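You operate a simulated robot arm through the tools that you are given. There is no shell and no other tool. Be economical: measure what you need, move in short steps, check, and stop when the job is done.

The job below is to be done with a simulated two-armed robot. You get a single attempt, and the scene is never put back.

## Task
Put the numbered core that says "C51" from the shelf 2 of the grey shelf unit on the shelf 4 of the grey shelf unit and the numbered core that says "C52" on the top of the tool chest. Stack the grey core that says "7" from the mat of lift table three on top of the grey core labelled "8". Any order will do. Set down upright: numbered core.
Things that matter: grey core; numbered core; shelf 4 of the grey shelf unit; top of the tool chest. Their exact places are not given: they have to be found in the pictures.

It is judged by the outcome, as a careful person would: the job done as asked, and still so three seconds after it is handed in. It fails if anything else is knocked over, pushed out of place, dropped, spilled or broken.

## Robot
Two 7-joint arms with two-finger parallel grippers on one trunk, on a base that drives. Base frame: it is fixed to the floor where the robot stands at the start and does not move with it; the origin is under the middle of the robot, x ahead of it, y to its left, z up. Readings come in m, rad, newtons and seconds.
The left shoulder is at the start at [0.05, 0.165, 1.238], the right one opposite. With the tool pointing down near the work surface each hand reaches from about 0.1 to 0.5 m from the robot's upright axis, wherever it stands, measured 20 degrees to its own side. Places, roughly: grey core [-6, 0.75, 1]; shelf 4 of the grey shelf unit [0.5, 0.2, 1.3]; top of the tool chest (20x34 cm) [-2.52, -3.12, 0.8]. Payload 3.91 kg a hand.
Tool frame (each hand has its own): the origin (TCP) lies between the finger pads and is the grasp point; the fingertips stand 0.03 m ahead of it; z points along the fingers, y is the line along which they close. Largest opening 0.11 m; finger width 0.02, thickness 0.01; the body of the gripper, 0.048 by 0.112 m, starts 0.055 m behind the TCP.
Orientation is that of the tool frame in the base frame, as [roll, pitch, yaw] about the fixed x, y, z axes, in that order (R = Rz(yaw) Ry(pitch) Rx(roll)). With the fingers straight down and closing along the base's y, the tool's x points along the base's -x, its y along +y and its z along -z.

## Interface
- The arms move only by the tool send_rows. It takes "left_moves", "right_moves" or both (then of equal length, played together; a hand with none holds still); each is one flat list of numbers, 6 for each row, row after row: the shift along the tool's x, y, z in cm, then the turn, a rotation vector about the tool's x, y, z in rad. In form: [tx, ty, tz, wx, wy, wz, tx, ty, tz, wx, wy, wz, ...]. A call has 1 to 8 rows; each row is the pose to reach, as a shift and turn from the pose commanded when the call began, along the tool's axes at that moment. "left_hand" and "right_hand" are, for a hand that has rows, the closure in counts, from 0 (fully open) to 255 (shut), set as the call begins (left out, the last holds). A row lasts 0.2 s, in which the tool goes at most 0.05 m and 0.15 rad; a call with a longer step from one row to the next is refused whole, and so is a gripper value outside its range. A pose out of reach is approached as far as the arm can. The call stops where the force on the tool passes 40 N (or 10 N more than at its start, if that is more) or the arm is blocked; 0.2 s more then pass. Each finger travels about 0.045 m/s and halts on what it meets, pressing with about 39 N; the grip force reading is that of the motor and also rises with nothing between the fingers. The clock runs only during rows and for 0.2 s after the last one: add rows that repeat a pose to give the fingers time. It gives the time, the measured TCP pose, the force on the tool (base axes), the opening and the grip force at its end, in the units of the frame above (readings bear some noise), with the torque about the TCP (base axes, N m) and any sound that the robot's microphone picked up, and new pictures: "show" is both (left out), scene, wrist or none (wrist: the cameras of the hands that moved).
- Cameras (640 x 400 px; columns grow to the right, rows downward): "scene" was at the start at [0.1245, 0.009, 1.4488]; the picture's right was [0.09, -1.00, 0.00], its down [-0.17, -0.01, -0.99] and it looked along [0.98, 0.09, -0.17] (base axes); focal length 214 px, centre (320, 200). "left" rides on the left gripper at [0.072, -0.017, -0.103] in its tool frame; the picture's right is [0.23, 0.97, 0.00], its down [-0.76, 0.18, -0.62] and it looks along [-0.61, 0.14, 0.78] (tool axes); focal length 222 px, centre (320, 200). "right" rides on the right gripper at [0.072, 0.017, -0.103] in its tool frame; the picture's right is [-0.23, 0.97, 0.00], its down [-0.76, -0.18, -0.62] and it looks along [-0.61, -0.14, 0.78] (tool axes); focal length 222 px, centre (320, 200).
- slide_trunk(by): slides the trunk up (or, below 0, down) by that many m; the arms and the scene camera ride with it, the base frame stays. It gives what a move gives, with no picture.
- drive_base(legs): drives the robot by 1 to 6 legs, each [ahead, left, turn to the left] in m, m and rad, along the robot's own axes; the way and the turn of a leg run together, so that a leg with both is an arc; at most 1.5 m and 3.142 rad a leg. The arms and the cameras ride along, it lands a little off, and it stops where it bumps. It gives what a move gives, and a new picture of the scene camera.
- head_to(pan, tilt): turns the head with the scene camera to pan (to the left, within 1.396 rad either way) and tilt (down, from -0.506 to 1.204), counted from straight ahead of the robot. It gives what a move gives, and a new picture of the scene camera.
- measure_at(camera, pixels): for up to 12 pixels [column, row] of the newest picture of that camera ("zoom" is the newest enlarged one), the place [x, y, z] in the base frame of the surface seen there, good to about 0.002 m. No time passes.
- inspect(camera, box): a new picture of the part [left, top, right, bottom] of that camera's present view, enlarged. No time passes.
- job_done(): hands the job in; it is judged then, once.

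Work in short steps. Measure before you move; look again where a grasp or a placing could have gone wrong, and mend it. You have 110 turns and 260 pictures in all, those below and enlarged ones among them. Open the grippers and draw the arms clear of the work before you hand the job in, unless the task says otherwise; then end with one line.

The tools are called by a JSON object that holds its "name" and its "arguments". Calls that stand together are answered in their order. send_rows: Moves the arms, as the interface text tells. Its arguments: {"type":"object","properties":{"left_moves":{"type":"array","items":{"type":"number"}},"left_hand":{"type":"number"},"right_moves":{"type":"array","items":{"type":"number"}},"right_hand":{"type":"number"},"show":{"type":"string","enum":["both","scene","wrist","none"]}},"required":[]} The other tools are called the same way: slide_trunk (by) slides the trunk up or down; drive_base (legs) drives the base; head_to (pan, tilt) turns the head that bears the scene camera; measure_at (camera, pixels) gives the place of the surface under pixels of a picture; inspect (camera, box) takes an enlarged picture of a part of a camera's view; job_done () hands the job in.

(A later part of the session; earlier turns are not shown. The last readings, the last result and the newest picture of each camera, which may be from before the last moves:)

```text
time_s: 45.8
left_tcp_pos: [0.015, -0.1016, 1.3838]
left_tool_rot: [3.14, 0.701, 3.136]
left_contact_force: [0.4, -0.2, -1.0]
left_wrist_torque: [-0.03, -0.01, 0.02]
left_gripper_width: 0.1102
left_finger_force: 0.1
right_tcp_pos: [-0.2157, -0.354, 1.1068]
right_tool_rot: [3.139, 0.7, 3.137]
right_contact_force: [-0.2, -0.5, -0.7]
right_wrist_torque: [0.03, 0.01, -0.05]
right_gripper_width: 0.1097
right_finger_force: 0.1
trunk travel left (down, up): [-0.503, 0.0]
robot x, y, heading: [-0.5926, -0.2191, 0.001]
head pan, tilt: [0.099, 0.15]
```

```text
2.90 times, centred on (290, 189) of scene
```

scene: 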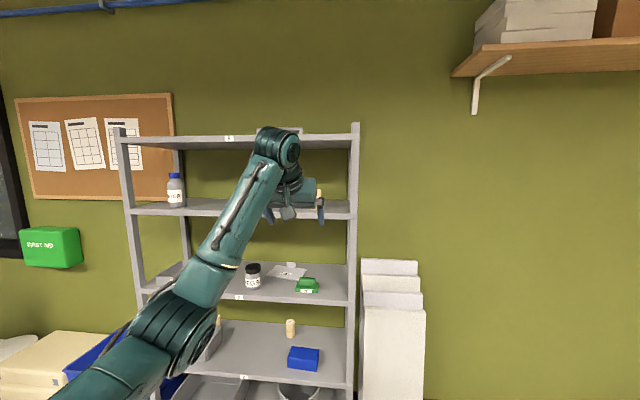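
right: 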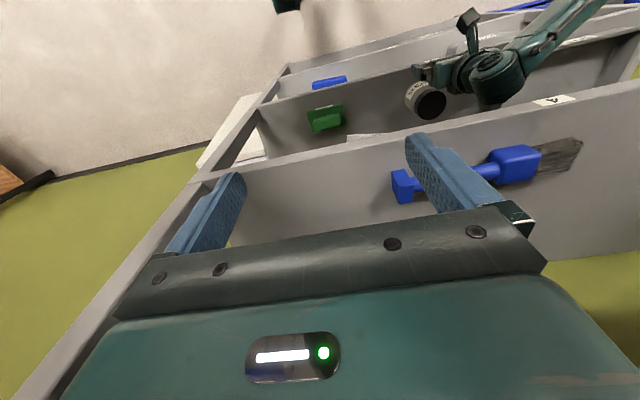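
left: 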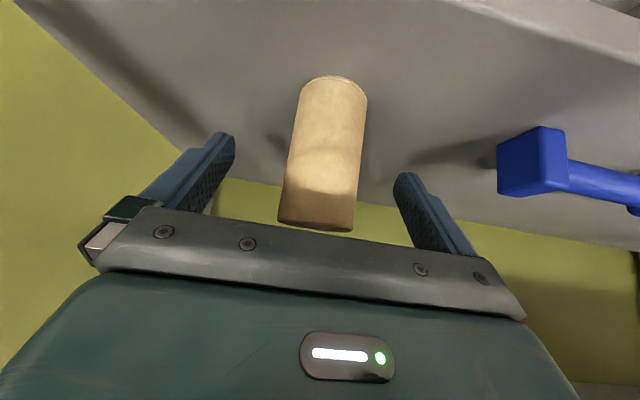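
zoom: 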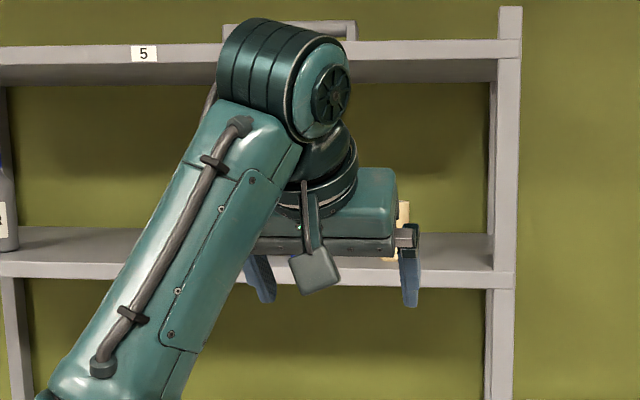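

C51 stands on shelf 4. Now for C52: lower trunk and hand back to the shelf 2 approach height, staying in front of the unit.

{"name": "slide_trunk", "arguments": {"by": -0.4}}

{"name": "slide_trunk", "arguments": {"by": -0.045}}

{"name": "send_rows", "arguments": {"left_moves": [3.1, 0, 3.7, 0, 0, 0, 6.2, 0, 7.4, 0, 0, 0, 9.3, 0, 11, 0, 0, 0, 12.4, 0, 14.7, 0, 0, 0, 15.6, 0, 18.6, 0, 0, 0], "show": "none"}}

{"name": "drive_base", "arguments": {"legs": [[0, 0.16, 0]]}}

{"name": "head_to", "arguments": {"pan": 0.0, "tilt": 0.35}}

```text
time_s: 49.6
left_tcp_pos: [0.0157, -0.1021, 0.9835]
left_tool_rot: [3.141, 0.699, 3.137]
left_contact_force: [0.0, 0.2, -0.4]
left_wrist_torque: [-0.04, -0.01, 0.0]
left_gripper_width: 0.1101
left_finger_force: 0.0
right_tcp_pos: [-0.2142, -0.3554, 0.7062]
right_tool_rot: [3.14, 0.699, 3.136]
right_contact_force: [0.5, 0.0, 0.0]
right_wrist_torque: [0.01, 0.01, -0.02]
right_gripper_width: 0.11
right_finger_force: 0.0
trunk travel left (down, up): [-0.103, 0.4]
robot x, y, heading: [-0.5935, -0.2193, 0.0]
head pan, tilt: [0.099, 0.15]
```

```text
time_s: 50.5
left_tcp_pos: [0.0154, -0.1022, 0.9383]
left_tool_rot: [3.14, 0.699, 3.137]
left_contact_force: [0.2, -0.1, -0.1]
left_wrist_torque: [0.03, 0.0, 0.0]
left_gripper_width: 0.1101
left_finger_force: 0.0
right_tcp_pos: [-0.2144, -0.355, 0.6616]
right_tool_rot: [3.139, 0.702, 3.139]
right_contact_force: [-0.6, 1.0, -0.3]
right_wrist_torque: [0.02, 0.01, 0.0]
right_gripper_width: 0.11
right_finger_force: 0.2
trunk travel left (down, up): [-0.058, 0.445]
robot x, y, heading: [-0.5915, -0.2194, -0.001]
head pan, tilt: [0.099, 0.15]
```

```text
refused: row 5 steps farther than a row can; nothing moved
```

```text
time_s: 52.5
left_tcp_pos: [0.0151, 0.0597, 0.938]
left_tool_rot: [3.139, 0.699, 3.136]
left_contact_force: [-0.2, -0.3, -0.4]
left_wrist_torque: [0.03, 0.01, 0.0]
left_gripper_width: 0.1099
left_finger_force: 0.1
right_tcp_pos: [-0.2149, -0.1943, 0.6608]
right_tool_rot: [3.139, 0.701, 3.139]
right_contact_force: [-0.1, 0.8, 1.0]
right_wrist_torque: [0.0, 0.01, 0.0]
right_gripper_width: 0.1101
right_finger_force: 0.1
trunk travel left (down, up): [-0.058, 0.445]
robot x, y, heading: [-0.5925, -0.0547, -0.001]
head pan, tilt: [0.099, 0.15]
```

scene: 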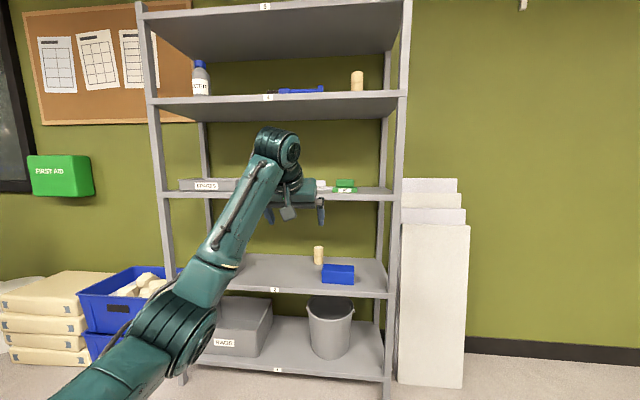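

```text
time_s: 53.3
left_tcp_pos: [0.0148, 0.06, 0.9377]
left_tool_rot: [3.14, 0.7, 3.135]
left_contact_force: [0.1, -0.2, -0.5]
left_wrist_torque: [-0.04, -0.02, 0.0]
left_gripper_width: 0.11
left_finger_force: 0.1
right_tcp_pos: [-0.2128, -0.1935, 0.6616]
right_tool_rot: [-3.141, 0.7, 3.138]
right_contact_force: [-0.5, -1.4, -0.3]
right_wrist_torque: [0.0, -0.01, 0.0]
right_gripper_width: 0.1099
right_finger_force: 0.0
trunk travel left (down, up): [-0.058, 0.445]
robot x, y, heading: [-0.5936, -0.0545, -0.001]
head pan, tilt: [0.0, 0.351]
```

scene: 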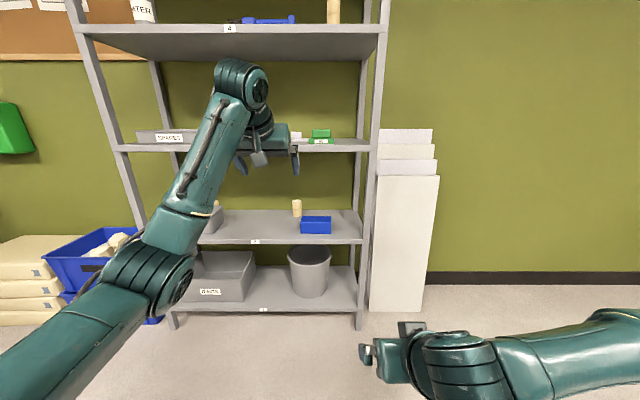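

One row was slightly too long so the lowering was refused; I resend it with smaller steps and measure C52 (297,208).

{"name": "send_rows", "arguments": {"left_moves": [2.6, 0, 3.1, 0, 0, 0, 5.2, 0, 6.2, 0, 0, 0, 7.8, 0, 9.3, 0, 0, 0, 10.4, 0, 12.4, 0, 0, 0, 13, 0, 15.5, 0, 0, 0, 15.5, 0, 18.5, 0, 0, 0], "show": "scene"}}

{"name": "measure_at", "arguments": {"camera": "scene", "pixels": [[297, 205], [297, 210], [297, 214], [305, 219], [330, 221], [258, 241], [284, 146], [284, 151]]}}

```text
time_s: 54.7
left_tcp_pos: [0.0145, 0.0627, 0.6987]
left_tool_rot: [3.139, 0.701, 3.137]
left_contact_force: [0.0, 1.5, 0.8]
left_wrist_torque: [-0.03, 0.02, -0.01]
left_gripper_width: 0.1101
left_finger_force: 0.1
right_tcp_pos: [-0.2143, -0.1944, 0.6625]
right_tool_rot: [3.141, 0.699, 3.138]
right_contact_force: [-0.8, 0.2, 0.5]
right_wrist_torque: [0.03, 0.03, -0.02]
right_gripper_width: 0.11
right_finger_force: 0.1
trunk travel left (down, up): [-0.058, 0.445]
robot x, y, heading: [-0.5905, -0.0575, -0.003]
head pan, tilt: [0.0, 0.351]
```

scene: 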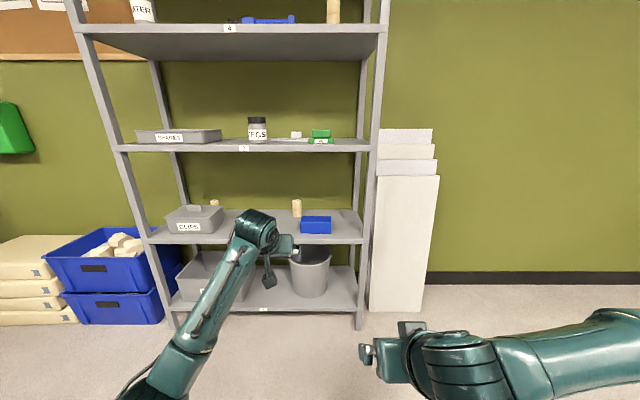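

```text
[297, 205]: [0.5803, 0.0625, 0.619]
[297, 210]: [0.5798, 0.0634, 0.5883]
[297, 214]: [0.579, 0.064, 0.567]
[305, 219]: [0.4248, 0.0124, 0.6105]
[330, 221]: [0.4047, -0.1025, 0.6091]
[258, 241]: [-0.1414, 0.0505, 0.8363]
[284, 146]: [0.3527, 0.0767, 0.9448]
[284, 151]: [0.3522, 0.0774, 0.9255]
```

C52's axis is about (0.601, 0.063), and the hand is aligned at y 0.063, z 0.70. Drive forward 0.49 m to the pre-grasp.

{"name": "drive_base", "arguments": {"legs": [[0.49, 0, 0]]}}

{"name": "inspect", "arguments": {"camera": "left", "box": [0, 0, 640, 400]}}

```text
time_s: 57.6
left_tcp_pos: [0.5034, 0.0694, 0.6986]
left_tool_rot: [3.14, 0.7, -3.137]
left_contact_force: [0.0, 0.7, 0.1]
left_wrist_torque: [-0.02, -0.04, -0.03]
left_gripper_width: 0.1101
left_finger_force: 0.1
right_tcp_pos: [0.2775, -0.1884, 0.6636]
right_tool_rot: [3.138, 0.7, -3.138]
right_contact_force: [0.1, -1.0, -0.8]
right_wrist_torque: [-0.02, 0.02, -0.01]
right_gripper_width: 0.1098
right_finger_force: 0.0
trunk travel left (down, up): [-0.058, 0.445]
robot x, y, heading: [-0.0992, -0.0577, 0.008]
head pan, tilt: [0.0, 0.351]
```

scene: 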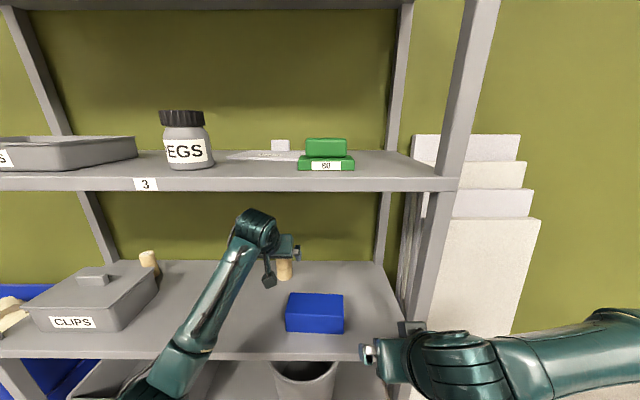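

```text
1.00 times, centred on (320, 200) of left (not enlarged: the box is as wide or as high as the picture)
```

zoom: 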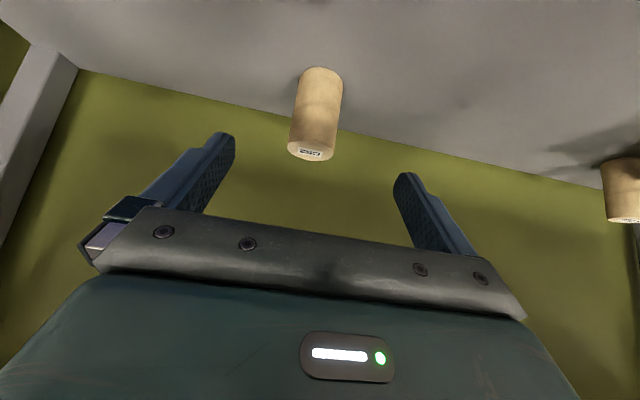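

C52 is between the fingers; measure it from the wrist camera for the final offset.

{"name": "measure_at", "arguments": {"camera": "left", "pixels": [[320, 85], [317, 110], [312, 140], [308, 155], [330, 155]]}}

```text
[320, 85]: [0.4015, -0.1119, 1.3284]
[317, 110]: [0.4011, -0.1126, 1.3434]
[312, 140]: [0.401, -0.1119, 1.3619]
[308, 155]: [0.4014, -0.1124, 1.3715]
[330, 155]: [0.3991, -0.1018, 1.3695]
```

That used the stale left picture; the enlarged one is current.

{"name": "measure_at", "arguments": {"camera": "zoom", "pixels": [[320, 85], [317, 110], [312, 140], [297, 120], [338, 120]]}}

```text
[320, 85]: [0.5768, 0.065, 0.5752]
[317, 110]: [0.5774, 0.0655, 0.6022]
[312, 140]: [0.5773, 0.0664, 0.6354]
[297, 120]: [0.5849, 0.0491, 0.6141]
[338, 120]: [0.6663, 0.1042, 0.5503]
```

C52's centre is ≈(0.599, 0.066). Move in to (0.600, 0.066, 0.615).

{"name": "send_rows", "arguments": {"left_moves": [-0.7, -0.3, 4.2, 0, 0, 0, -1.3, -0.3, 8.4, 0, 0, 0, -1.7, -0.3, 10.5, 0, 0, 0, -2.0, -0.3, 12.6, 0, 0, 0], "show": "wrist"}}

```text
time_s: 58.6
left_tcp_pos: [0.6007, 0.0675, 0.6145]
left_tool_rot: [3.139, 0.7, -3.138]
left_contact_force: [-0.5, -0.7, 0.2]
left_wrist_torque: [-0.02, 0.01, -0.01]
left_gripper_width: 0.1099
left_finger_force: 0.1
right_tcp_pos: [0.2768, -0.1876, 0.6613]
right_tool_rot: [3.139, 0.699, -3.136]
right_contact_force: [0.1, 0.6, 0.4]
right_wrist_torque: [0.0, -0.01, -0.02]
right_gripper_width: 0.1099
right_finger_force: 0.0
trunk travel left (down, up): [-0.058, 0.445]
robot x, y, heading: [-0.102, -0.0539, 0.01]
head pan, tilt: [0.0, 0.351]
```

left: 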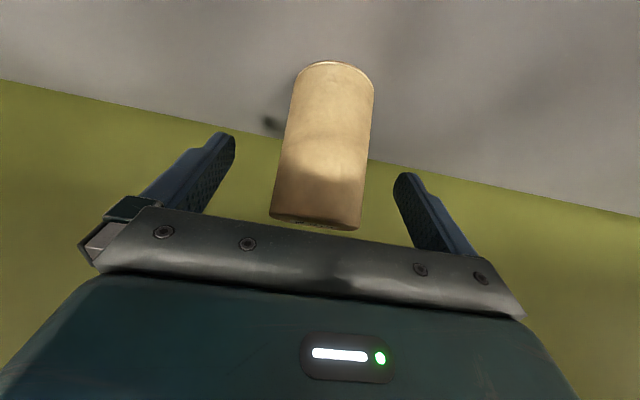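

Well placed. Close, and then lift 5 cm.

{"name": "send_rows", "arguments": {"left_moves": [0, 0, 0, 0, 0, 0, 0, 0, 0, 0, 0, 0, 0, 0, 0, 0, 0, 0, 0, 0, 0, 0, 0, 0, 0, 0, 0, 0, 0, 0, 0, 0, 0, 0, 0, 0], "left_hand": 255, "show": "none"}}

{"name": "send_rows", "arguments": {"left_moves": [-1.6, 0, -1.9, 0, 0, 0, -3.2, 0, -3.8, 0, 0, 0, -4.5, 0, -5.3, 0, 0, 0], "show": "wrist"}}

```text
time_s: 60.0
left_tcp_pos: [0.6014, 0.068, 0.615]
left_tool_rot: [3.14, 0.7, -3.138]
left_contact_force: [0.2, -1.6, 0.4]
left_wrist_torque: [-0.15, 0.05, 0.07]
left_gripper_width: 0.0494
left_finger_force: 38.8
right_tcp_pos: [0.2779, -0.1883, 0.6618]
right_tool_rot: [3.139, 0.7, -3.137]
right_contact_force: [-0.2, -0.4, 0.4]
right_wrist_torque: [-0.01, 0.03, 0.0]
right_gripper_width: 0.1099
right_finger_force: 0.0
trunk travel left (down, up): [-0.058, 0.445]
robot x, y, heading: [-0.0997, -0.0558, 0.008]
head pan, tilt: [0.0, 0.351]
```

```text
time_s: 60.8
left_tcp_pos: [0.603, 0.0666, 0.6829]
left_tool_rot: [3.138, 0.698, -3.137]
left_contact_force: [-0.1, -1.0, -2.9]
left_wrist_torque: [-0.02, 0.0, 0.03]
left_gripper_width: 0.0493
left_finger_force: 39.2
right_tcp_pos: [0.2774, -0.1884, 0.6618]
right_tool_rot: [3.139, 0.702, -3.138]
right_contact_force: [0.4, -0.9, -0.2]
right_wrist_torque: [0.03, 0.02, -0.01]
right_gripper_width: 0.11
right_finger_force: 0.1
trunk travel left (down, up): [-0.058, 0.445]
robot x, y, heading: [-0.1016, -0.0534, 0.01]
head pan, tilt: [0.0, 0.351]
```

left: 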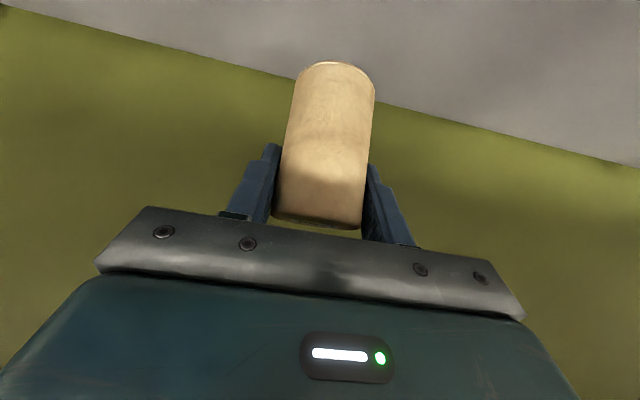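

C52 held. Back out 0.75 m.

{"name": "drive_base", "arguments": {"legs": [[-0.8, 0, 0]]}}

```text
time_s: 65.1
left_tcp_pos: [-0.207, 0.0527, 0.6818]
left_tool_rot: [3.139, 0.698, 3.129]
left_contact_force: [0.2, -0.2, -4.6]
left_wrist_torque: [-0.02, -0.01, -0.01]
left_gripper_width: 0.0497
left_finger_force: 38.8
right_tcp_pos: [-0.5367, -0.1941, 0.6622]
right_tool_rot: [3.141, 0.7, 3.13]
right_contact_force: [0.2, 0.3, -0.5]
right_wrist_torque: [0.0, -0.03, 0.0]
right_gripper_width: 0.1101
right_finger_force: 0.1
trunk travel left (down, up): [-0.058, 0.445]
robot x, y, heading: [-0.9163, -0.0571, -0.009]
head pan, tilt: [0.0, 0.351]
```

scene: 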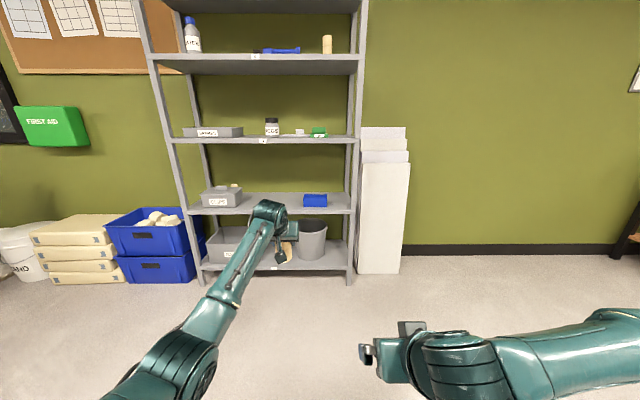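

Shelf looks intact. Look right to find the tool chest and obstacles before driving.

{"name": "slide_trunk", "arguments": {"by": 0.35}}

{"name": "head_to", "arguments": {"pan": -1.396, "tilt": 0.35}}

{"name": "head_to", "arguments": {"pan": 1.396, "tilt": 0.35}}

```text
time_s: 68.5
left_tcp_pos: [-0.2069, 0.0533, 1.0329]
left_tool_rot: [3.139, 0.698, 3.129]
left_contact_force: [-0.2, -0.4, -3.6]
left_wrist_torque: [-0.04, 0.0, 0.03]
left_gripper_width: 0.0496
left_finger_force: 39.4
right_tcp_pos: [-0.5364, -0.1956, 1.0113]
right_tool_rot: [3.14, 0.7, 3.129]
right_contact_force: [-0.7, -0.2, 1.1]
right_wrist_torque: [0.02, -0.01, -0.03]
right_gripper_width: 0.11
right_finger_force: 0.0
trunk travel left (down, up): [-0.408, 0.095]
robot x, y, heading: [-0.9133, -0.0559, -0.011]
head pan, tilt: [0.0, 0.351]
```

```text
time_s: 70.1
left_tcp_pos: [-0.2082, 0.0542, 1.0318]
left_tool_rot: [3.14, 0.7, 3.129]
left_contact_force: [-0.2, -0.2, -3.5]
left_wrist_torque: [0.02, -0.03, 0.0]
left_gripper_width: 0.0494
left_finger_force: 39.0
right_tcp_pos: [-0.5363, -0.1959, 1.0126]
right_tool_rot: [3.14, 0.699, 3.13]
right_contact_force: [0.0, -0.3, -0.1]
right_wrist_torque: [0.03, -0.01, -0.02]
right_gripper_width: 0.1103
right_finger_force: 0.0
trunk travel left (down, up): [-0.408, 0.095]
robot x, y, heading: [-0.9135, -0.0559, -0.009]
head pan, tilt: [-1.396, 0.351]
```

scene: 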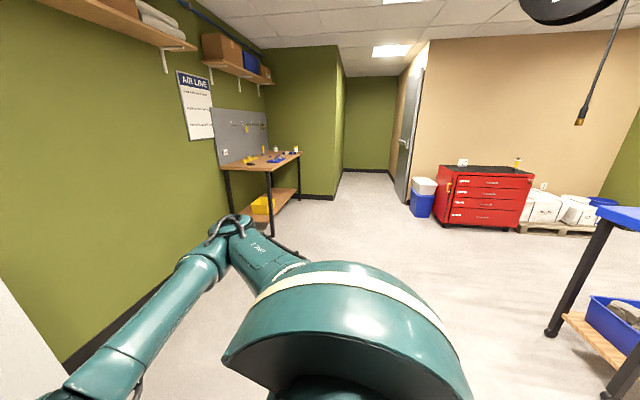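

```text
time_s: 72.5
left_tcp_pos: [-0.2066, 0.0539, 1.0328]
left_tool_rot: [3.139, 0.696, 3.127]
left_contact_force: [-0.5, -0.8, -4.8]
left_wrist_torque: [0.0, 0.0, 0.02]
left_gripper_width: 0.0495
left_finger_force: 38.6
right_tcp_pos: [-0.5371, -0.1964, 1.0118]
right_tool_rot: [3.141, 0.701, 3.13]
right_contact_force: [0.4, -0.5, 0.6]
right_wrist_torque: [0.0, 0.01, 0.0]
right_gripper_width: 0.1101
right_finger_force: 0.1
trunk travel left (down, up): [-0.408, 0.095]
robot x, y, heading: [-0.9118, -0.0563, -0.007]
head pan, tilt: [1.396, 0.351]
```

scene: 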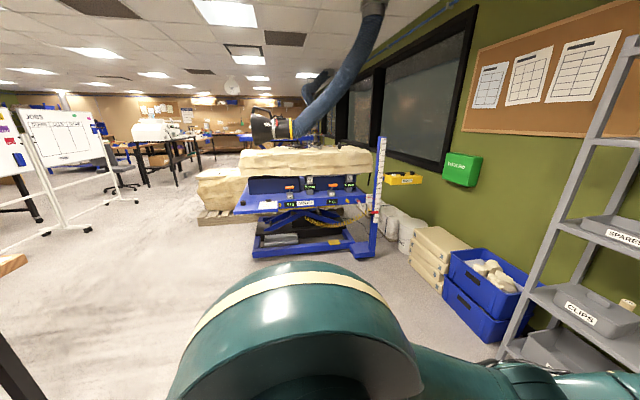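

The red tool chest is at (490,190) in the right-hand view, with clear floor toward it; a blue-topped table is further right. I turn right 90° and look with the head toward the chest.

{"name": "drive_base", "arguments": {"legs": [[0, 0, -1.57]]}}

{"name": "head_to", "arguments": {"pan": -0.5, "tilt": 0.35}}

{"name": "measure_at", "arguments": {"camera": "scene", "pixels": [[320, 200]]}}

```text
time_s: 76.8
left_tcp_pos: [-0.8103, -0.7636, 1.0334]
left_tool_rot: [3.139, 0.699, 1.549]
left_contact_force: [-0.1, -0.6, -4.6]
left_wrist_torque: [-0.01, 0.04, -0.02]
left_gripper_width: 0.0494
left_finger_force: 38.9
right_tcp_pos: [-1.0561, -0.4325, 1.0117]
right_tool_rot: [3.141, 0.7, 1.548]
right_contact_force: [-0.4, -0.3, 0.1]
right_wrist_torque: [-0.01, -0.03, -0.03]
right_gripper_width: 0.1099
right_finger_force: 0.1
trunk travel left (down, up): [-0.408, 0.095]
robot x, y, heading: [-0.9123, -0.0586, -1.582]
head pan, tilt: [1.396, 0.351]
```

scene: 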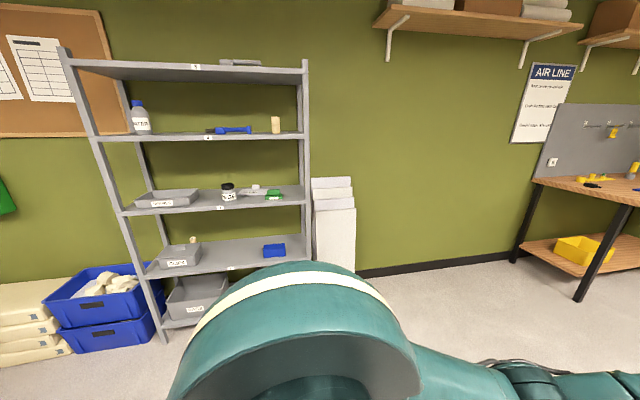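

```text
time_s: 78.6
left_tcp_pos: [-0.8105, -0.7625, 1.0331]
left_tool_rot: [3.14, 0.698, 1.549]
left_contact_force: [-0.4, 0.3, -3.3]
left_wrist_torque: [0.0, 0.0, 0.01]
left_gripper_width: 0.0496
left_finger_force: 38.6
right_tcp_pos: [-1.0558, -0.4316, 1.0112]
right_tool_rot: [3.14, 0.7, 1.55]
right_contact_force: [-1.0, 0.1, 0.7]
right_wrist_torque: [0.0, 0.02, -0.01]
right_gripper_width: 0.11
right_finger_force: 0.1
trunk travel left (down, up): [-0.408, 0.095]
robot x, y, heading: [-0.9137, -0.0562, -1.586]
head pan, tilt: [-0.499, 0.351]
```

scene: 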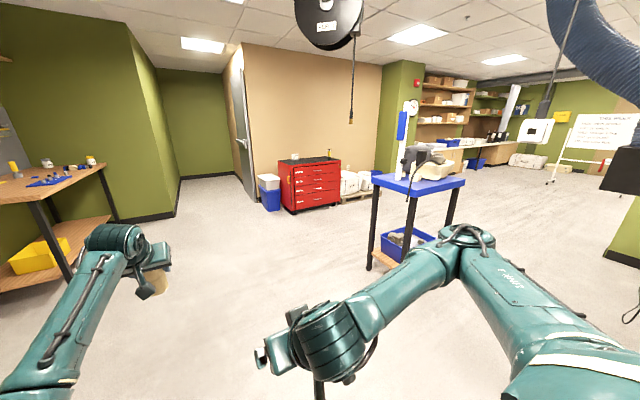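

```text
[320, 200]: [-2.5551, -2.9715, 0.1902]
```

{"name": "inspect", "arguments": {"camera": "scene", "box": [240, 130, 400, 230]}}

{"name": "measure_at", "arguments": {"camera": "scene", "pixels": [[293, 212], [280, 195], [342, 203], [380, 265], [370, 190], [120, 220], [270, 205], [465, 185], [316, 160], [300, 163], [333, 162], [382, 175]]}}

```text
4.00 times, centred on (320, 180) of scene
```

zoom: 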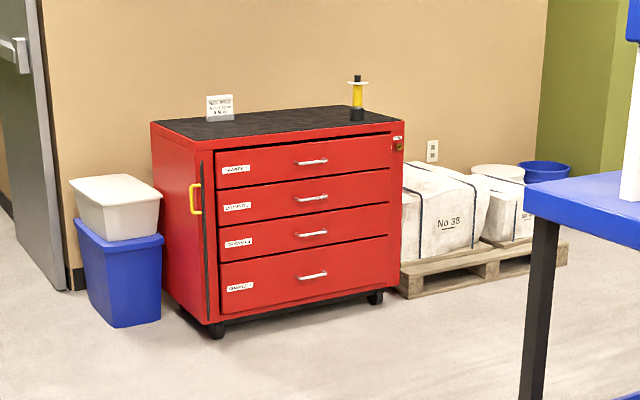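

```text
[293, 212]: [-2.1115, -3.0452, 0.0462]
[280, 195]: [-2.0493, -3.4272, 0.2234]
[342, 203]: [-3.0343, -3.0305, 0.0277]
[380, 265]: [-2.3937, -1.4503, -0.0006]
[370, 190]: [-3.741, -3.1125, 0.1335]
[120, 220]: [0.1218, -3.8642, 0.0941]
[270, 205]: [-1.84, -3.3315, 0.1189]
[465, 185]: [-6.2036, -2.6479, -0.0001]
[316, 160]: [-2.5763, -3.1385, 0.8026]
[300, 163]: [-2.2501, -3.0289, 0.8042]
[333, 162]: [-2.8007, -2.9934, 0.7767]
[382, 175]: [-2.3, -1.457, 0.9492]
```

The chest's front face is at y≈-2.98, top z≈0.80, spanning x≈-2.1..-3.0, with a sign and a torch toward the rear. I drive ahead 1.9 m along -y.

{"name": "drive_base", "arguments": {"legs": [[1.0, 0, 0], [0.9, 0, 0.015]]}}

{"name": "head_to", "arguments": {"pan": -1.2, "tilt": 0.4}}

{"name": "measure_at", "arguments": {"camera": "scene", "pixels": [[320, 200], [200, 200], [450, 200], [500, 200], [550, 200], [600, 200]]}}

```text
time_s: 88.1
left_tcp_pos: [-0.8378, -2.6512, 1.0329]
left_tool_rot: [3.141, 0.697, 1.549]
left_contact_force: [-0.7, 0.2, -4.0]
left_wrist_torque: [0.02, -0.02, 0.04]
left_gripper_width: 0.0494
left_finger_force: 39.0
right_tcp_pos: [-1.0838, -2.3206, 1.0107]
right_tool_rot: [3.139, 0.7, 1.552]
right_contact_force: [0.5, 1.1, -1.0]
right_wrist_torque: [0.01, -0.02, 0.0]
right_gripper_width: 0.1099
right_finger_force: 0.0
trunk travel left (down, up): [-0.408, 0.095]
robot x, y, heading: [-0.944, -1.942, -1.584]
head pan, tilt: [-0.499, 0.351]
```

scene: 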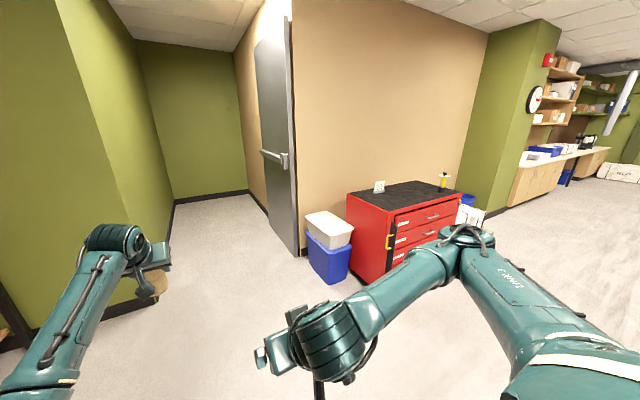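

```text
time_s: 89.2
left_tcp_pos: [-0.839, -2.6519, 1.0323]
left_tool_rot: [3.137, 0.697, 1.55]
left_contact_force: [-0.4, -0.6, -3.3]
left_wrist_torque: [0.02, -0.05, -0.01]
left_gripper_width: 0.0495
left_finger_force: 39.2
right_tcp_pos: [-1.0836, -2.3196, 1.0115]
right_tool_rot: [3.139, 0.699, 1.553]
right_contact_force: [0.7, 0.3, 0.4]
right_wrist_torque: [-0.03, 0.02, -0.01]
right_gripper_width: 0.1099
right_finger_force: 0.1
trunk travel left (down, up): [-0.408, 0.095]
robot x, y, heading: [-0.9391, -1.9438, -1.589]
head pan, tilt: [-1.201, 0.4]
```

scene: 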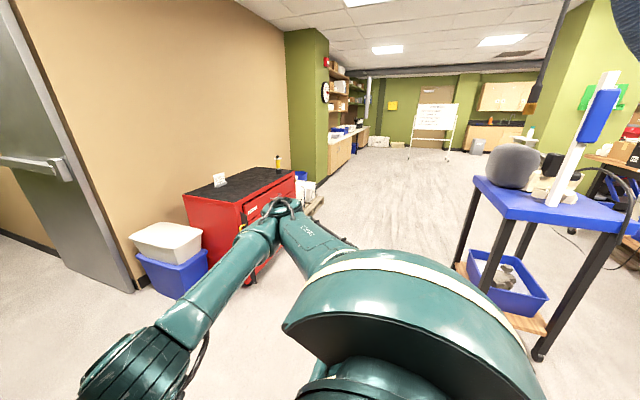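

```text
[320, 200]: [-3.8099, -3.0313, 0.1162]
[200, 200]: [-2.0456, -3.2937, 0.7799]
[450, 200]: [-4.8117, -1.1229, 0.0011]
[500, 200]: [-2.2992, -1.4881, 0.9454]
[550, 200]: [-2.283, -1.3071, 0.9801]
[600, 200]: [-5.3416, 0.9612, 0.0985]
```

{"name": "measure_at", "arguments": {"camera": "scene", "pixels": [[478, 182], [492, 196], [512, 216], [630, 228], [465, 265], [220, 178], [277, 168], [240, 190]]}}

{"name": "drive_base", "arguments": {"legs": [[0.12, 0, 0], [0, -1.0, 0]]}}

```text
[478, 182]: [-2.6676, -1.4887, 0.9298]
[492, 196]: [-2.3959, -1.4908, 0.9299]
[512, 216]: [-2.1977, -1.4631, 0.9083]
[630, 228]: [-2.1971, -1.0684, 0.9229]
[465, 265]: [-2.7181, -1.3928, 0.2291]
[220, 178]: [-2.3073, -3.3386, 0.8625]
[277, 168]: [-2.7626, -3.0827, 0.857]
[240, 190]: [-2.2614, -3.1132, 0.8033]
```

```text
time_s: 99.3
left_tcp_pos: [-1.868, -2.7564, 1.0324]
left_tool_rot: [3.137, 0.698, 1.548]
left_contact_force: [1.0, 0.7, -3.3]
left_wrist_torque: [-0.01, -0.03, 0.01]
left_gripper_width: 0.0495
left_finger_force: 39.1
right_tcp_pos: [-2.1131, -2.4241, 1.0122]
right_tool_rot: [3.14, 0.702, 1.551]
right_contact_force: [0.4, 0.1, 1.1]
right_wrist_torque: [0.0, 0.01, -0.01]
right_gripper_width: 0.1099
right_finger_force: 0.2
trunk travel left (down, up): [-0.408, 0.095]
robot x, y, heading: [-1.9706, -2.0445, -1.592]
head pan, tilt: [-1.201, 0.4]
```

scene: 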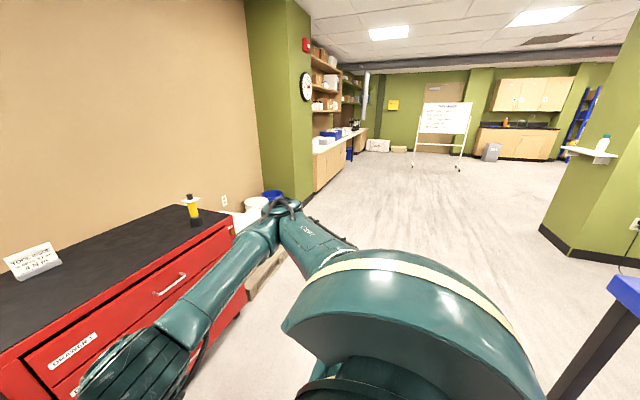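

Another 0.63 m to the right with a small heading correction.

{"name": "drive_base", "arguments": {"legs": [[0.05, -0.62, 0.02]]}}

{"name": "head_to", "arguments": {"pan": 0.0, "tilt": 0.55}}

```text
time_s: 105.2
left_tcp_pos: [-2.4662, -2.7976, 1.0321]
left_tool_rot: [3.138, 0.698, 1.564]
left_contact_force: [-0.8, 0.2, -2.8]
left_wrist_torque: [0.0, 0.0, -0.03]
left_gripper_width: 0.0494
left_finger_force: 38.7
right_tcp_pos: [-2.7167, -2.4701, 1.0123]
right_tool_rot: [3.14, 0.699, 1.567]
right_contact_force: [0.8, 0.7, -0.7]
right_wrist_torque: [-0.02, 0.03, 0.0]
right_gripper_width: 0.1099
right_finger_force: 0.1
trunk travel left (down, up): [-0.408, 0.095]
robot x, y, heading: [-2.5825, -2.0954, -1.573]
head pan, tilt: [-1.201, 0.4]
```

scene: 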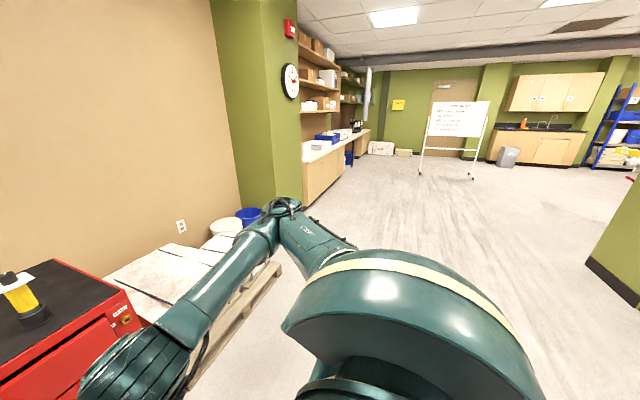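

```text
time_s: 106.5
left_tcp_pos: [-2.4655, -2.7979, 1.0322]
left_tool_rot: [3.139, 0.697, 1.564]
left_contact_force: [1.2, -0.2, -3.3]
left_wrist_torque: [-0.03, 0.04, 0.02]
left_gripper_width: 0.0495
left_finger_force: 39.1
right_tcp_pos: [-2.7172, -2.4711, 1.0119]
right_tool_rot: [3.14, 0.701, 1.565]
right_contact_force: [-0.9, -0.4, -0.6]
right_wrist_torque: [-0.01, 0.01, 0.0]
right_gripper_width: 0.1103
right_finger_force: 0.0
trunk travel left (down, up): [-0.408, 0.095]
robot x, y, heading: [-2.5814, -2.0949, -1.574]
head pan, tilt: [0.0, 0.55]
```

scene: 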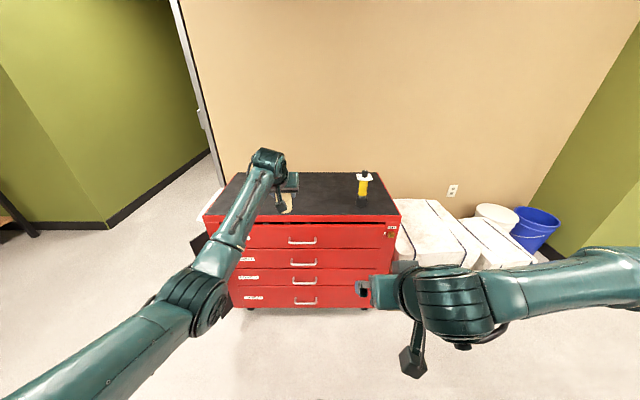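

Measure the chest top near the target before moving in.

{"name": "measure_at", "arguments": {"camera": "scene", "pixels": [[320, 195], [305, 205], [330, 208], [300, 185], [365, 205], [320, 216], [355, 180]]}}

{"name": "drive_base", "arguments": {"legs": [[0.33, 0, 0]]}}

```text
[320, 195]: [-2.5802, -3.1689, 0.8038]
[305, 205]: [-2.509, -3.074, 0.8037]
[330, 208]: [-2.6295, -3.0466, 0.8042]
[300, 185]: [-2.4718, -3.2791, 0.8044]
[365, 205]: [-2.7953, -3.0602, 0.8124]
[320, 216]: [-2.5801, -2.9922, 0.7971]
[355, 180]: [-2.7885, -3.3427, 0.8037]
```

```text
time_s: 108.7
left_tcp_pos: [-2.466, -3.1261, 1.0318]
left_tool_rot: [3.137, 0.696, 1.565]
left_contact_force: [0.2, -0.4, -4.6]
left_wrist_torque: [0.02, 0.03, 0.0]
left_gripper_width: 0.0497
left_finger_force: 39.2
right_tcp_pos: [-2.718, -2.7995, 1.0118]
right_tool_rot: [3.14, 0.701, 1.566]
right_contact_force: [0.8, 0.2, 0.1]
right_wrist_torque: [0.01, -0.04, 0.02]
right_gripper_width: 0.11
right_finger_force: 0.1
trunk travel left (down, up): [-0.408, 0.095]
robot x, y, heading: [-2.5799, -2.4211, -1.573]
head pan, tilt: [0.0, 0.55]
```

scene: 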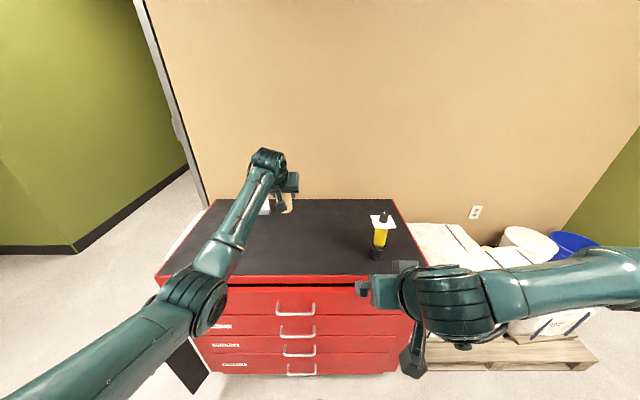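

{"name": "measure_at", "arguments": {"camera": "scene", "pixels": [[195, 295], [212, 310], [225, 260], [240, 220], [267, 160], [264, 210], [408, 365]]}}

{"name": "inspect", "arguments": {"camera": "left", "box": [0, 0, 640, 400]}}

```text
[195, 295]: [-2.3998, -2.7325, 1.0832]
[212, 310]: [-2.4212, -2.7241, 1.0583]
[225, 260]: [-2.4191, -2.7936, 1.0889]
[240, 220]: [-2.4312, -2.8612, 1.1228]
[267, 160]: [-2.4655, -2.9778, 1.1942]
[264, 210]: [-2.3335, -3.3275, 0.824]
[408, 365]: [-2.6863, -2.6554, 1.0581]
```

```text
1.00 times, centred on (320, 200) of left (not enlarged: the box is as wide or as high as the picture)
```

zoom: 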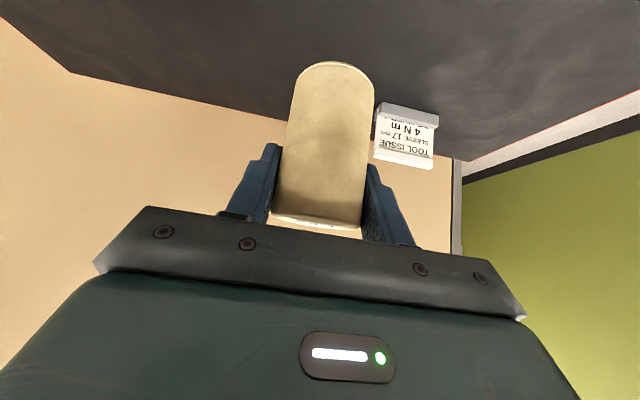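

Elbow and forearm are in front of or above the chest; the sign is 0.2 m behind. Lower using the trunk 0.15 m.

{"name": "slide_trunk", "arguments": {"by": -0.15}}

{"name": "send_rows", "arguments": {"left_moves": [0.26, 0, 0.3, 0, 0, 0, 0.52, 0, 0.6, 0, 0, 0, 0.65, 0, 0.75, 0, 0, 0], "show": "wrist"}}

```text
time_s: 110.5
left_tcp_pos: [-2.467, -3.1262, 0.8823]
left_tool_rot: [3.139, 0.698, 1.563]
left_contact_force: [0.3, 0.5, -3.3]
left_wrist_torque: [0.03, -0.02, 0.03]
left_gripper_width: 0.0494
left_finger_force: 38.6
right_tcp_pos: [-2.7172, -2.7985, 0.8606]
right_tool_rot: [3.14, 0.699, 1.566]
right_contact_force: [0.3, 0.1, 0.7]
right_wrist_torque: [0.02, 0.01, 0.03]
right_gripper_width: 0.1104
right_finger_force: 0.0
trunk travel left (down, up): [-0.258, 0.245]
robot x, y, heading: [-2.5778, -2.4219, -1.574]
head pan, tilt: [0.0, 0.55]
```

```text
time_s: 111.3
left_tcp_pos: [-2.4673, -3.1261, 0.8706]
left_tool_rot: [3.139, 0.699, 1.564]
left_contact_force: [0.2, 0.1, -3.6]
left_wrist_torque: [0.02, -0.03, -0.01]
left_gripper_width: 0.0496
left_finger_force: 39.3
right_tcp_pos: [-2.7176, -2.7996, 0.8609]
right_tool_rot: [3.141, 0.699, 1.565]
right_contact_force: [0.2, -0.7, -0.5]
right_wrist_torque: [0.01, -0.03, 0.01]
right_gripper_width: 0.11
right_finger_force: 0.0
trunk travel left (down, up): [-0.258, 0.245]
robot x, y, heading: [-2.5827, -2.4206, -1.569]
head pan, tilt: [0.0, 0.55]
```

left: 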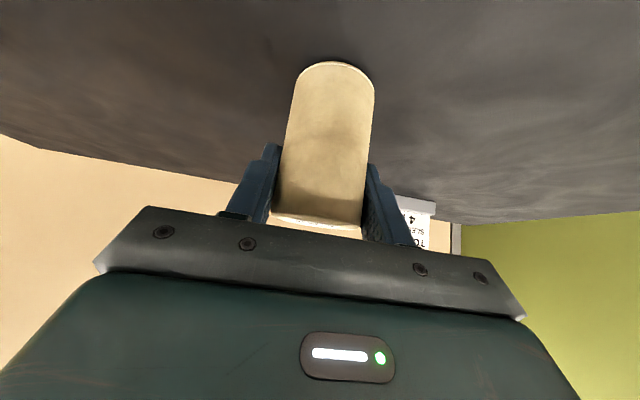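

Inch down ~3 mm to contact.

{"name": "send_rows", "arguments": {"left_moves": [0.065, 0, 0.077, 0, 0, 0, 0.13, 0, 0.153, 0, 0, 0, 0.19, 0, 0.23, 0, 0, 0, 0.19, 0, 0.23, 0, 0, 0], "show": "none"}}

```text
time_s: 112.3
left_tcp_pos: [-2.4674, -3.1252, 0.8689]
left_tool_rot: [3.138, 0.698, 1.564]
left_contact_force: [0.6, 0.2, -3.7]
left_wrist_torque: [0.01, 0.0, 0.02]
left_gripper_width: 0.0494
left_finger_force: 39.4
right_tcp_pos: [-2.717, -2.7974, 0.8623]
right_tool_rot: [3.139, 0.699, 1.565]
right_contact_force: [-0.2, -0.4, -0.6]
right_wrist_torque: [0.0, 0.01, -0.03]
right_gripper_width: 0.1102
right_finger_force: 0.1
trunk travel left (down, up): [-0.258, 0.245]
robot x, y, heading: [-2.5842, -2.4192, -1.574]
head pan, tilt: [0.0, 0.55]
```

{"name": "send_rows", "arguments": {"left_moves": [0.065, 0, 0.077, 0, 0, 0, 0.1, 0, 0.115, 0, 0, 0, 0.13, 0, 0.153, 0, 0, 0, 0.13, 0, 0.153, 0, 0, 0], "show": "none"}}

```text
time_s: 113.3
left_tcp_pos: [-2.4675, -3.1264, 0.8695]
left_tool_rot: [3.139, 0.701, 1.564]
left_contact_force: [1.9, 1.2, 7.6]
left_wrist_torque: [0.22, 0.04, -0.06]
left_gripper_width: 0.0493
left_finger_force: 38.8
right_tcp_pos: [-2.7171, -2.7992, 0.8612]
right_tool_rot: [3.139, 0.702, 1.568]
right_contact_force: [-0.2, 1.2, -0.2]
right_wrist_torque: [-0.01, 0.01, -0.02]
right_gripper_width: 0.1101
right_finger_force: 0.2
trunk travel left (down, up): [-0.258, 0.245]
robot x, y, heading: [-2.5825, -2.4221, -1.57]
head pan, tilt: [0.0, 0.55]
```

Contact (+7.6 N). Open and check.

{"name": "send_rows", "arguments": {"left_moves": [0, 0, 0, 0, 0, 0, 0, 0, 0, 0, 0, 0, 0, 0, 0, 0, 0, 0, 0, 0, 0, 0, 0, 0, 0, 0, 0, 0, 0, 0], "left_hand": 0, "show": "wrist"}}

{"name": "drive_base", "arguments": {"legs": [[-0.33, 0, 0]]}}

```text
time_s: 114.5
left_tcp_pos: [-2.4667, -3.126, 0.8685]
left_tool_rot: [3.137, 0.698, 1.564]
left_contact_force: [1.0, 0.2, 0.4]
left_wrist_torque: [0.01, 0.03, -0.01]
left_gripper_width: 0.1099
left_finger_force: 0.1
right_tcp_pos: [-2.7174, -2.7986, 0.8623]
right_tool_rot: [3.14, 0.699, 1.565]
right_contact_force: [-0.3, -0.7, -0.8]
right_wrist_torque: [0.02, 0.02, 0.01]
right_gripper_width: 0.1102
right_finger_force: 0.0
trunk travel left (down, up): [-0.258, 0.245]
robot x, y, heading: [-2.5839, -2.4178, -1.572]
head pan, tilt: [0.0, 0.55]
```

left: 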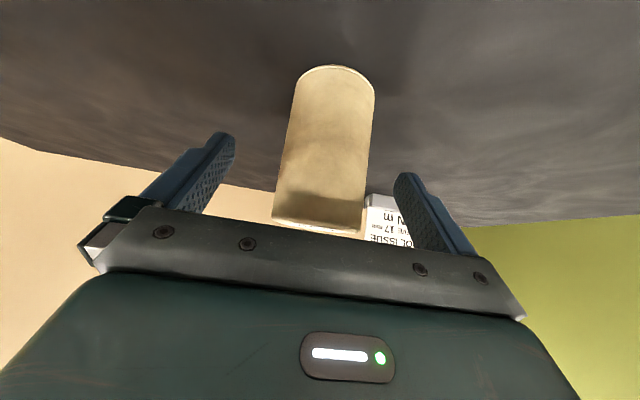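

```text
time_s: 116.7
left_tcp_pos: [-2.4663, -2.7914, 0.8683]
left_tool_rot: [3.138, 0.699, 1.564]
left_contact_force: [0.3, 0.1, 0.1]
left_wrist_torque: [0.01, -0.02, 0.01]
left_gripper_width: 0.1099
left_finger_force: 0.1
right_tcp_pos: [-2.7173, -2.4632, 0.8604]
right_tool_rot: [3.139, 0.699, 1.565]
right_contact_force: [0.6, -0.7, -0.1]
right_wrist_torque: [-0.01, -0.04, 0.02]
right_gripper_width: 0.1101
right_finger_force: 0.0
trunk travel left (down, up): [-0.258, 0.245]
robot x, y, heading: [-2.5785, -2.089, -1.569]
head pan, tilt: [0.0, 0.55]
```

scene: 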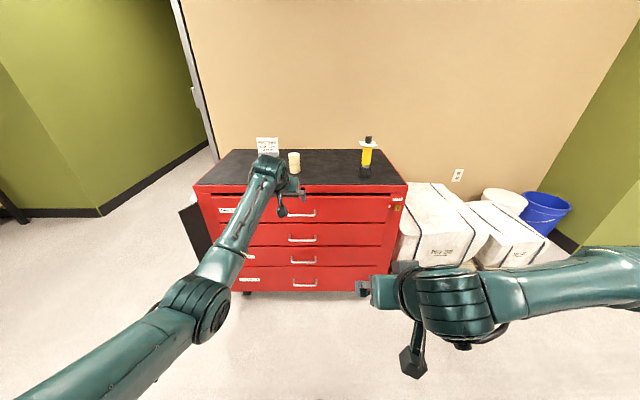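

C52 stands upright at (293,162). Now toward the lift tables: strafe right (west) past the blue-topped table, then turn to face west and look.

{"name": "drive_base", "arguments": {"legs": [[0, -1.2, 0], [0, 0, -1.57]]}}

{"name": "head_to", "arguments": {"pan": -0.5, "tilt": 0.2}}

```text
time_s: 131.2
left_tcp_pos: [-4.4787, -2.238, 0.8672]
left_tool_rot: [3.139, 0.696, 0.027]
left_contact_force: [0.0, 0.1, -0.2]
left_wrist_torque: [0.01, -0.02, 0.01]
left_gripper_width: 0.11
left_finger_force: 0.0
right_tcp_pos: [-4.1603, -1.9747, 0.8615]
right_tool_rot: [3.139, 0.7, 0.03]
right_contact_force: [-0.2, 0.4, 0.3]
right_wrist_torque: [-0.03, 0.01, 0.01]
right_gripper_width: 0.11
right_finger_force: 0.0
trunk travel left (down, up): [-0.258, 0.245]
robot x, y, heading: [-3.7771, -2.0997, -3.111]
head pan, tilt: [0.0, 0.55]
```

scene: 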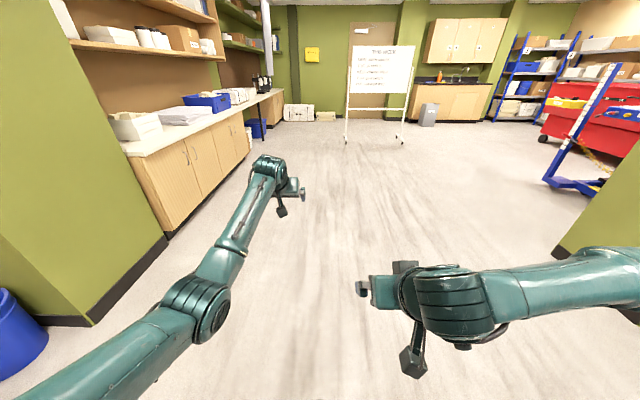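

```text
time_s: 132.2
left_tcp_pos: [-4.4793, -2.2375, 0.8677]
left_tool_rot: [3.138, 0.698, 0.028]
left_contact_force: [0.0, 0.3, 0.2]
left_wrist_torque: [-0.02, -0.02, -0.01]
left_gripper_width: 0.1098
left_finger_force: 0.0
right_tcp_pos: [-4.1616, -1.9758, 0.8614]
right_tool_rot: [3.14, 0.7, 0.03]
right_contact_force: [-0.1, -0.3, -0.2]
right_wrist_torque: [0.0, -0.03, -0.02]
right_gripper_width: 0.1103
right_finger_force: 0.1
trunk travel left (down, up): [-0.258, 0.245]
robot x, y, heading: [-3.7801, -2.0999, -3.111]
head pan, tilt: [-0.499, 0.201]
```

scene: 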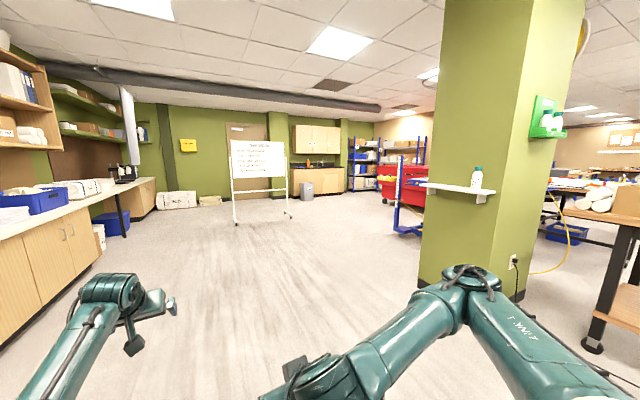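

Measure the pillar, the blue lift mast at (400,215) and other things to plan the path.

{"name": "measure_at", "arguments": {"camera": "scene", "pixels": [[422, 278], [515, 300], [397, 225], [415, 234], [408, 185], [590, 345], [545, 180], [570, 235], [482, 190], [390, 180], [230, 222], [290, 215]]}}

{"name": "head_to", "arguments": {"pan": -1.1, "tilt": 0.2}}

```text
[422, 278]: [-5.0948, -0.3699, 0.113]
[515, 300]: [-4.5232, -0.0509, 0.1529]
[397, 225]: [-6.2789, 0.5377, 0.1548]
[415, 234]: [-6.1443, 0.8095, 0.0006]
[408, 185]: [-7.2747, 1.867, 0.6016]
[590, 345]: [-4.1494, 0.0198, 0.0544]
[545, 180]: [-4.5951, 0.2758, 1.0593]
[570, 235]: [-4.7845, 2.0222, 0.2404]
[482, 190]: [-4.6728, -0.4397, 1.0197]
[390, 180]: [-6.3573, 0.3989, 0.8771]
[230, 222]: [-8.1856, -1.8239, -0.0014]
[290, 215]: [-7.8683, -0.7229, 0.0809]
```

```text
time_s: 133.2
left_tcp_pos: [-4.4789, -2.2363, 0.8672]
left_tool_rot: [3.14, 0.699, 0.027]
left_contact_force: [0.2, 0.1, 0.8]
left_wrist_torque: [0.0, 0.01, 0.01]
left_gripper_width: 0.11
left_finger_force: 0.0
right_tcp_pos: [-4.1612, -1.9748, 0.8612]
right_tool_rot: [3.139, 0.7, 0.031]
right_contact_force: [0.4, -0.1, -0.1]
right_wrist_torque: [-0.01, -0.03, 0.01]
right_gripper_width: 0.1099
right_finger_force: 0.0
trunk travel left (down, up): [-0.258, 0.245]
robot x, y, heading: [-3.7827, -2.0972, -3.113]
head pan, tilt: [-1.1, 0.201]
```

scene: 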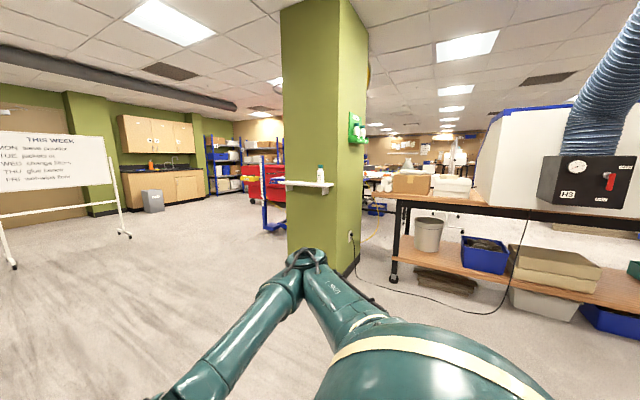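

The lift table is beyond the pillar, mast near (-6.3, 0.5). The floor ahead is open: drive 2.2 m west, then turn right to face +y.

{"name": "drive_base", "arguments": {"legs": [[1.1, 0, 0], [1.1, 0, 0], [0, 0, -1.6]]}}

{"name": "head_to", "arguments": {"pan": 0.0, "tilt": 0.3}}

```text
time_s: 147.9
left_tcp_pos: [-6.1055, -1.496, 0.8674]
left_tool_rot: [3.137, 0.698, -1.549]
left_contact_force: [-0.5, -0.6, -0.3]
left_wrist_torque: [0.02, -0.02, -0.04]
left_gripper_width: 0.1101
left_finger_force: 0.1
right_tcp_pos: [-5.8451, -1.8164, 0.8621]
right_tool_rot: [3.14, 0.699, -1.548]
right_contact_force: [0.9, -0.3, -0.6]
right_wrist_torque: [-0.01, -0.01, 0.0]
right_gripper_width: 0.1099
right_finger_force: 0.1
trunk travel left (down, up): [-0.258, 0.245]
robot x, y, heading: [-5.9712, -2.197, 1.604]
head pan, tilt: [-1.1, 0.201]
```

scene: 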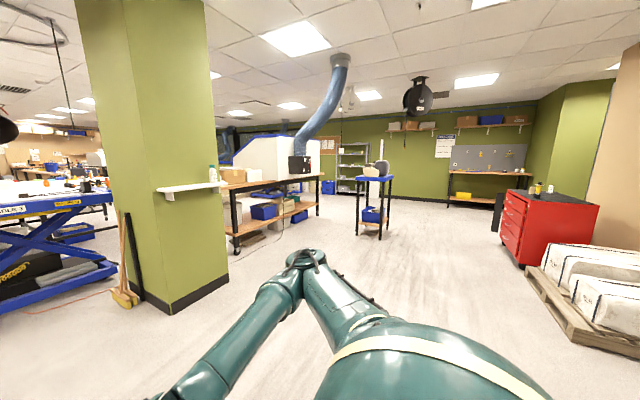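

```text
time_s: 149.2
left_tcp_pos: [-6.1053, -1.4966, 0.8662]
left_tool_rot: [3.139, 0.698, -1.549]
left_contact_force: [-0.7, -0.4, -0.4]
left_wrist_torque: [-0.02, -0.03, 0.0]
left_gripper_width: 0.1102
left_finger_force: 0.1
right_tcp_pos: [-5.8459, -1.8155, 0.861]
right_tool_rot: [3.141, 0.7, -1.544]
right_contact_force: [0.0, 0.3, -0.5]
right_wrist_torque: [-0.01, -0.05, 0.0]
right_gripper_width: 0.1098
right_finger_force: 0.0
trunk travel left (down, up): [-0.258, 0.245]
robot x, y, heading: [-5.9694, -2.1987, 1.605]
head pan, tilt: [0.0, 0.3]
```

scene: 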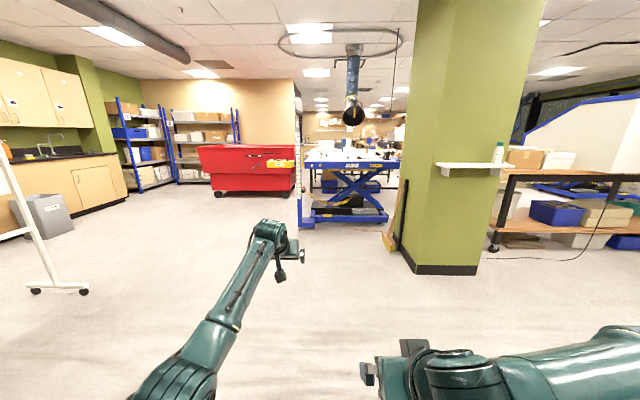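

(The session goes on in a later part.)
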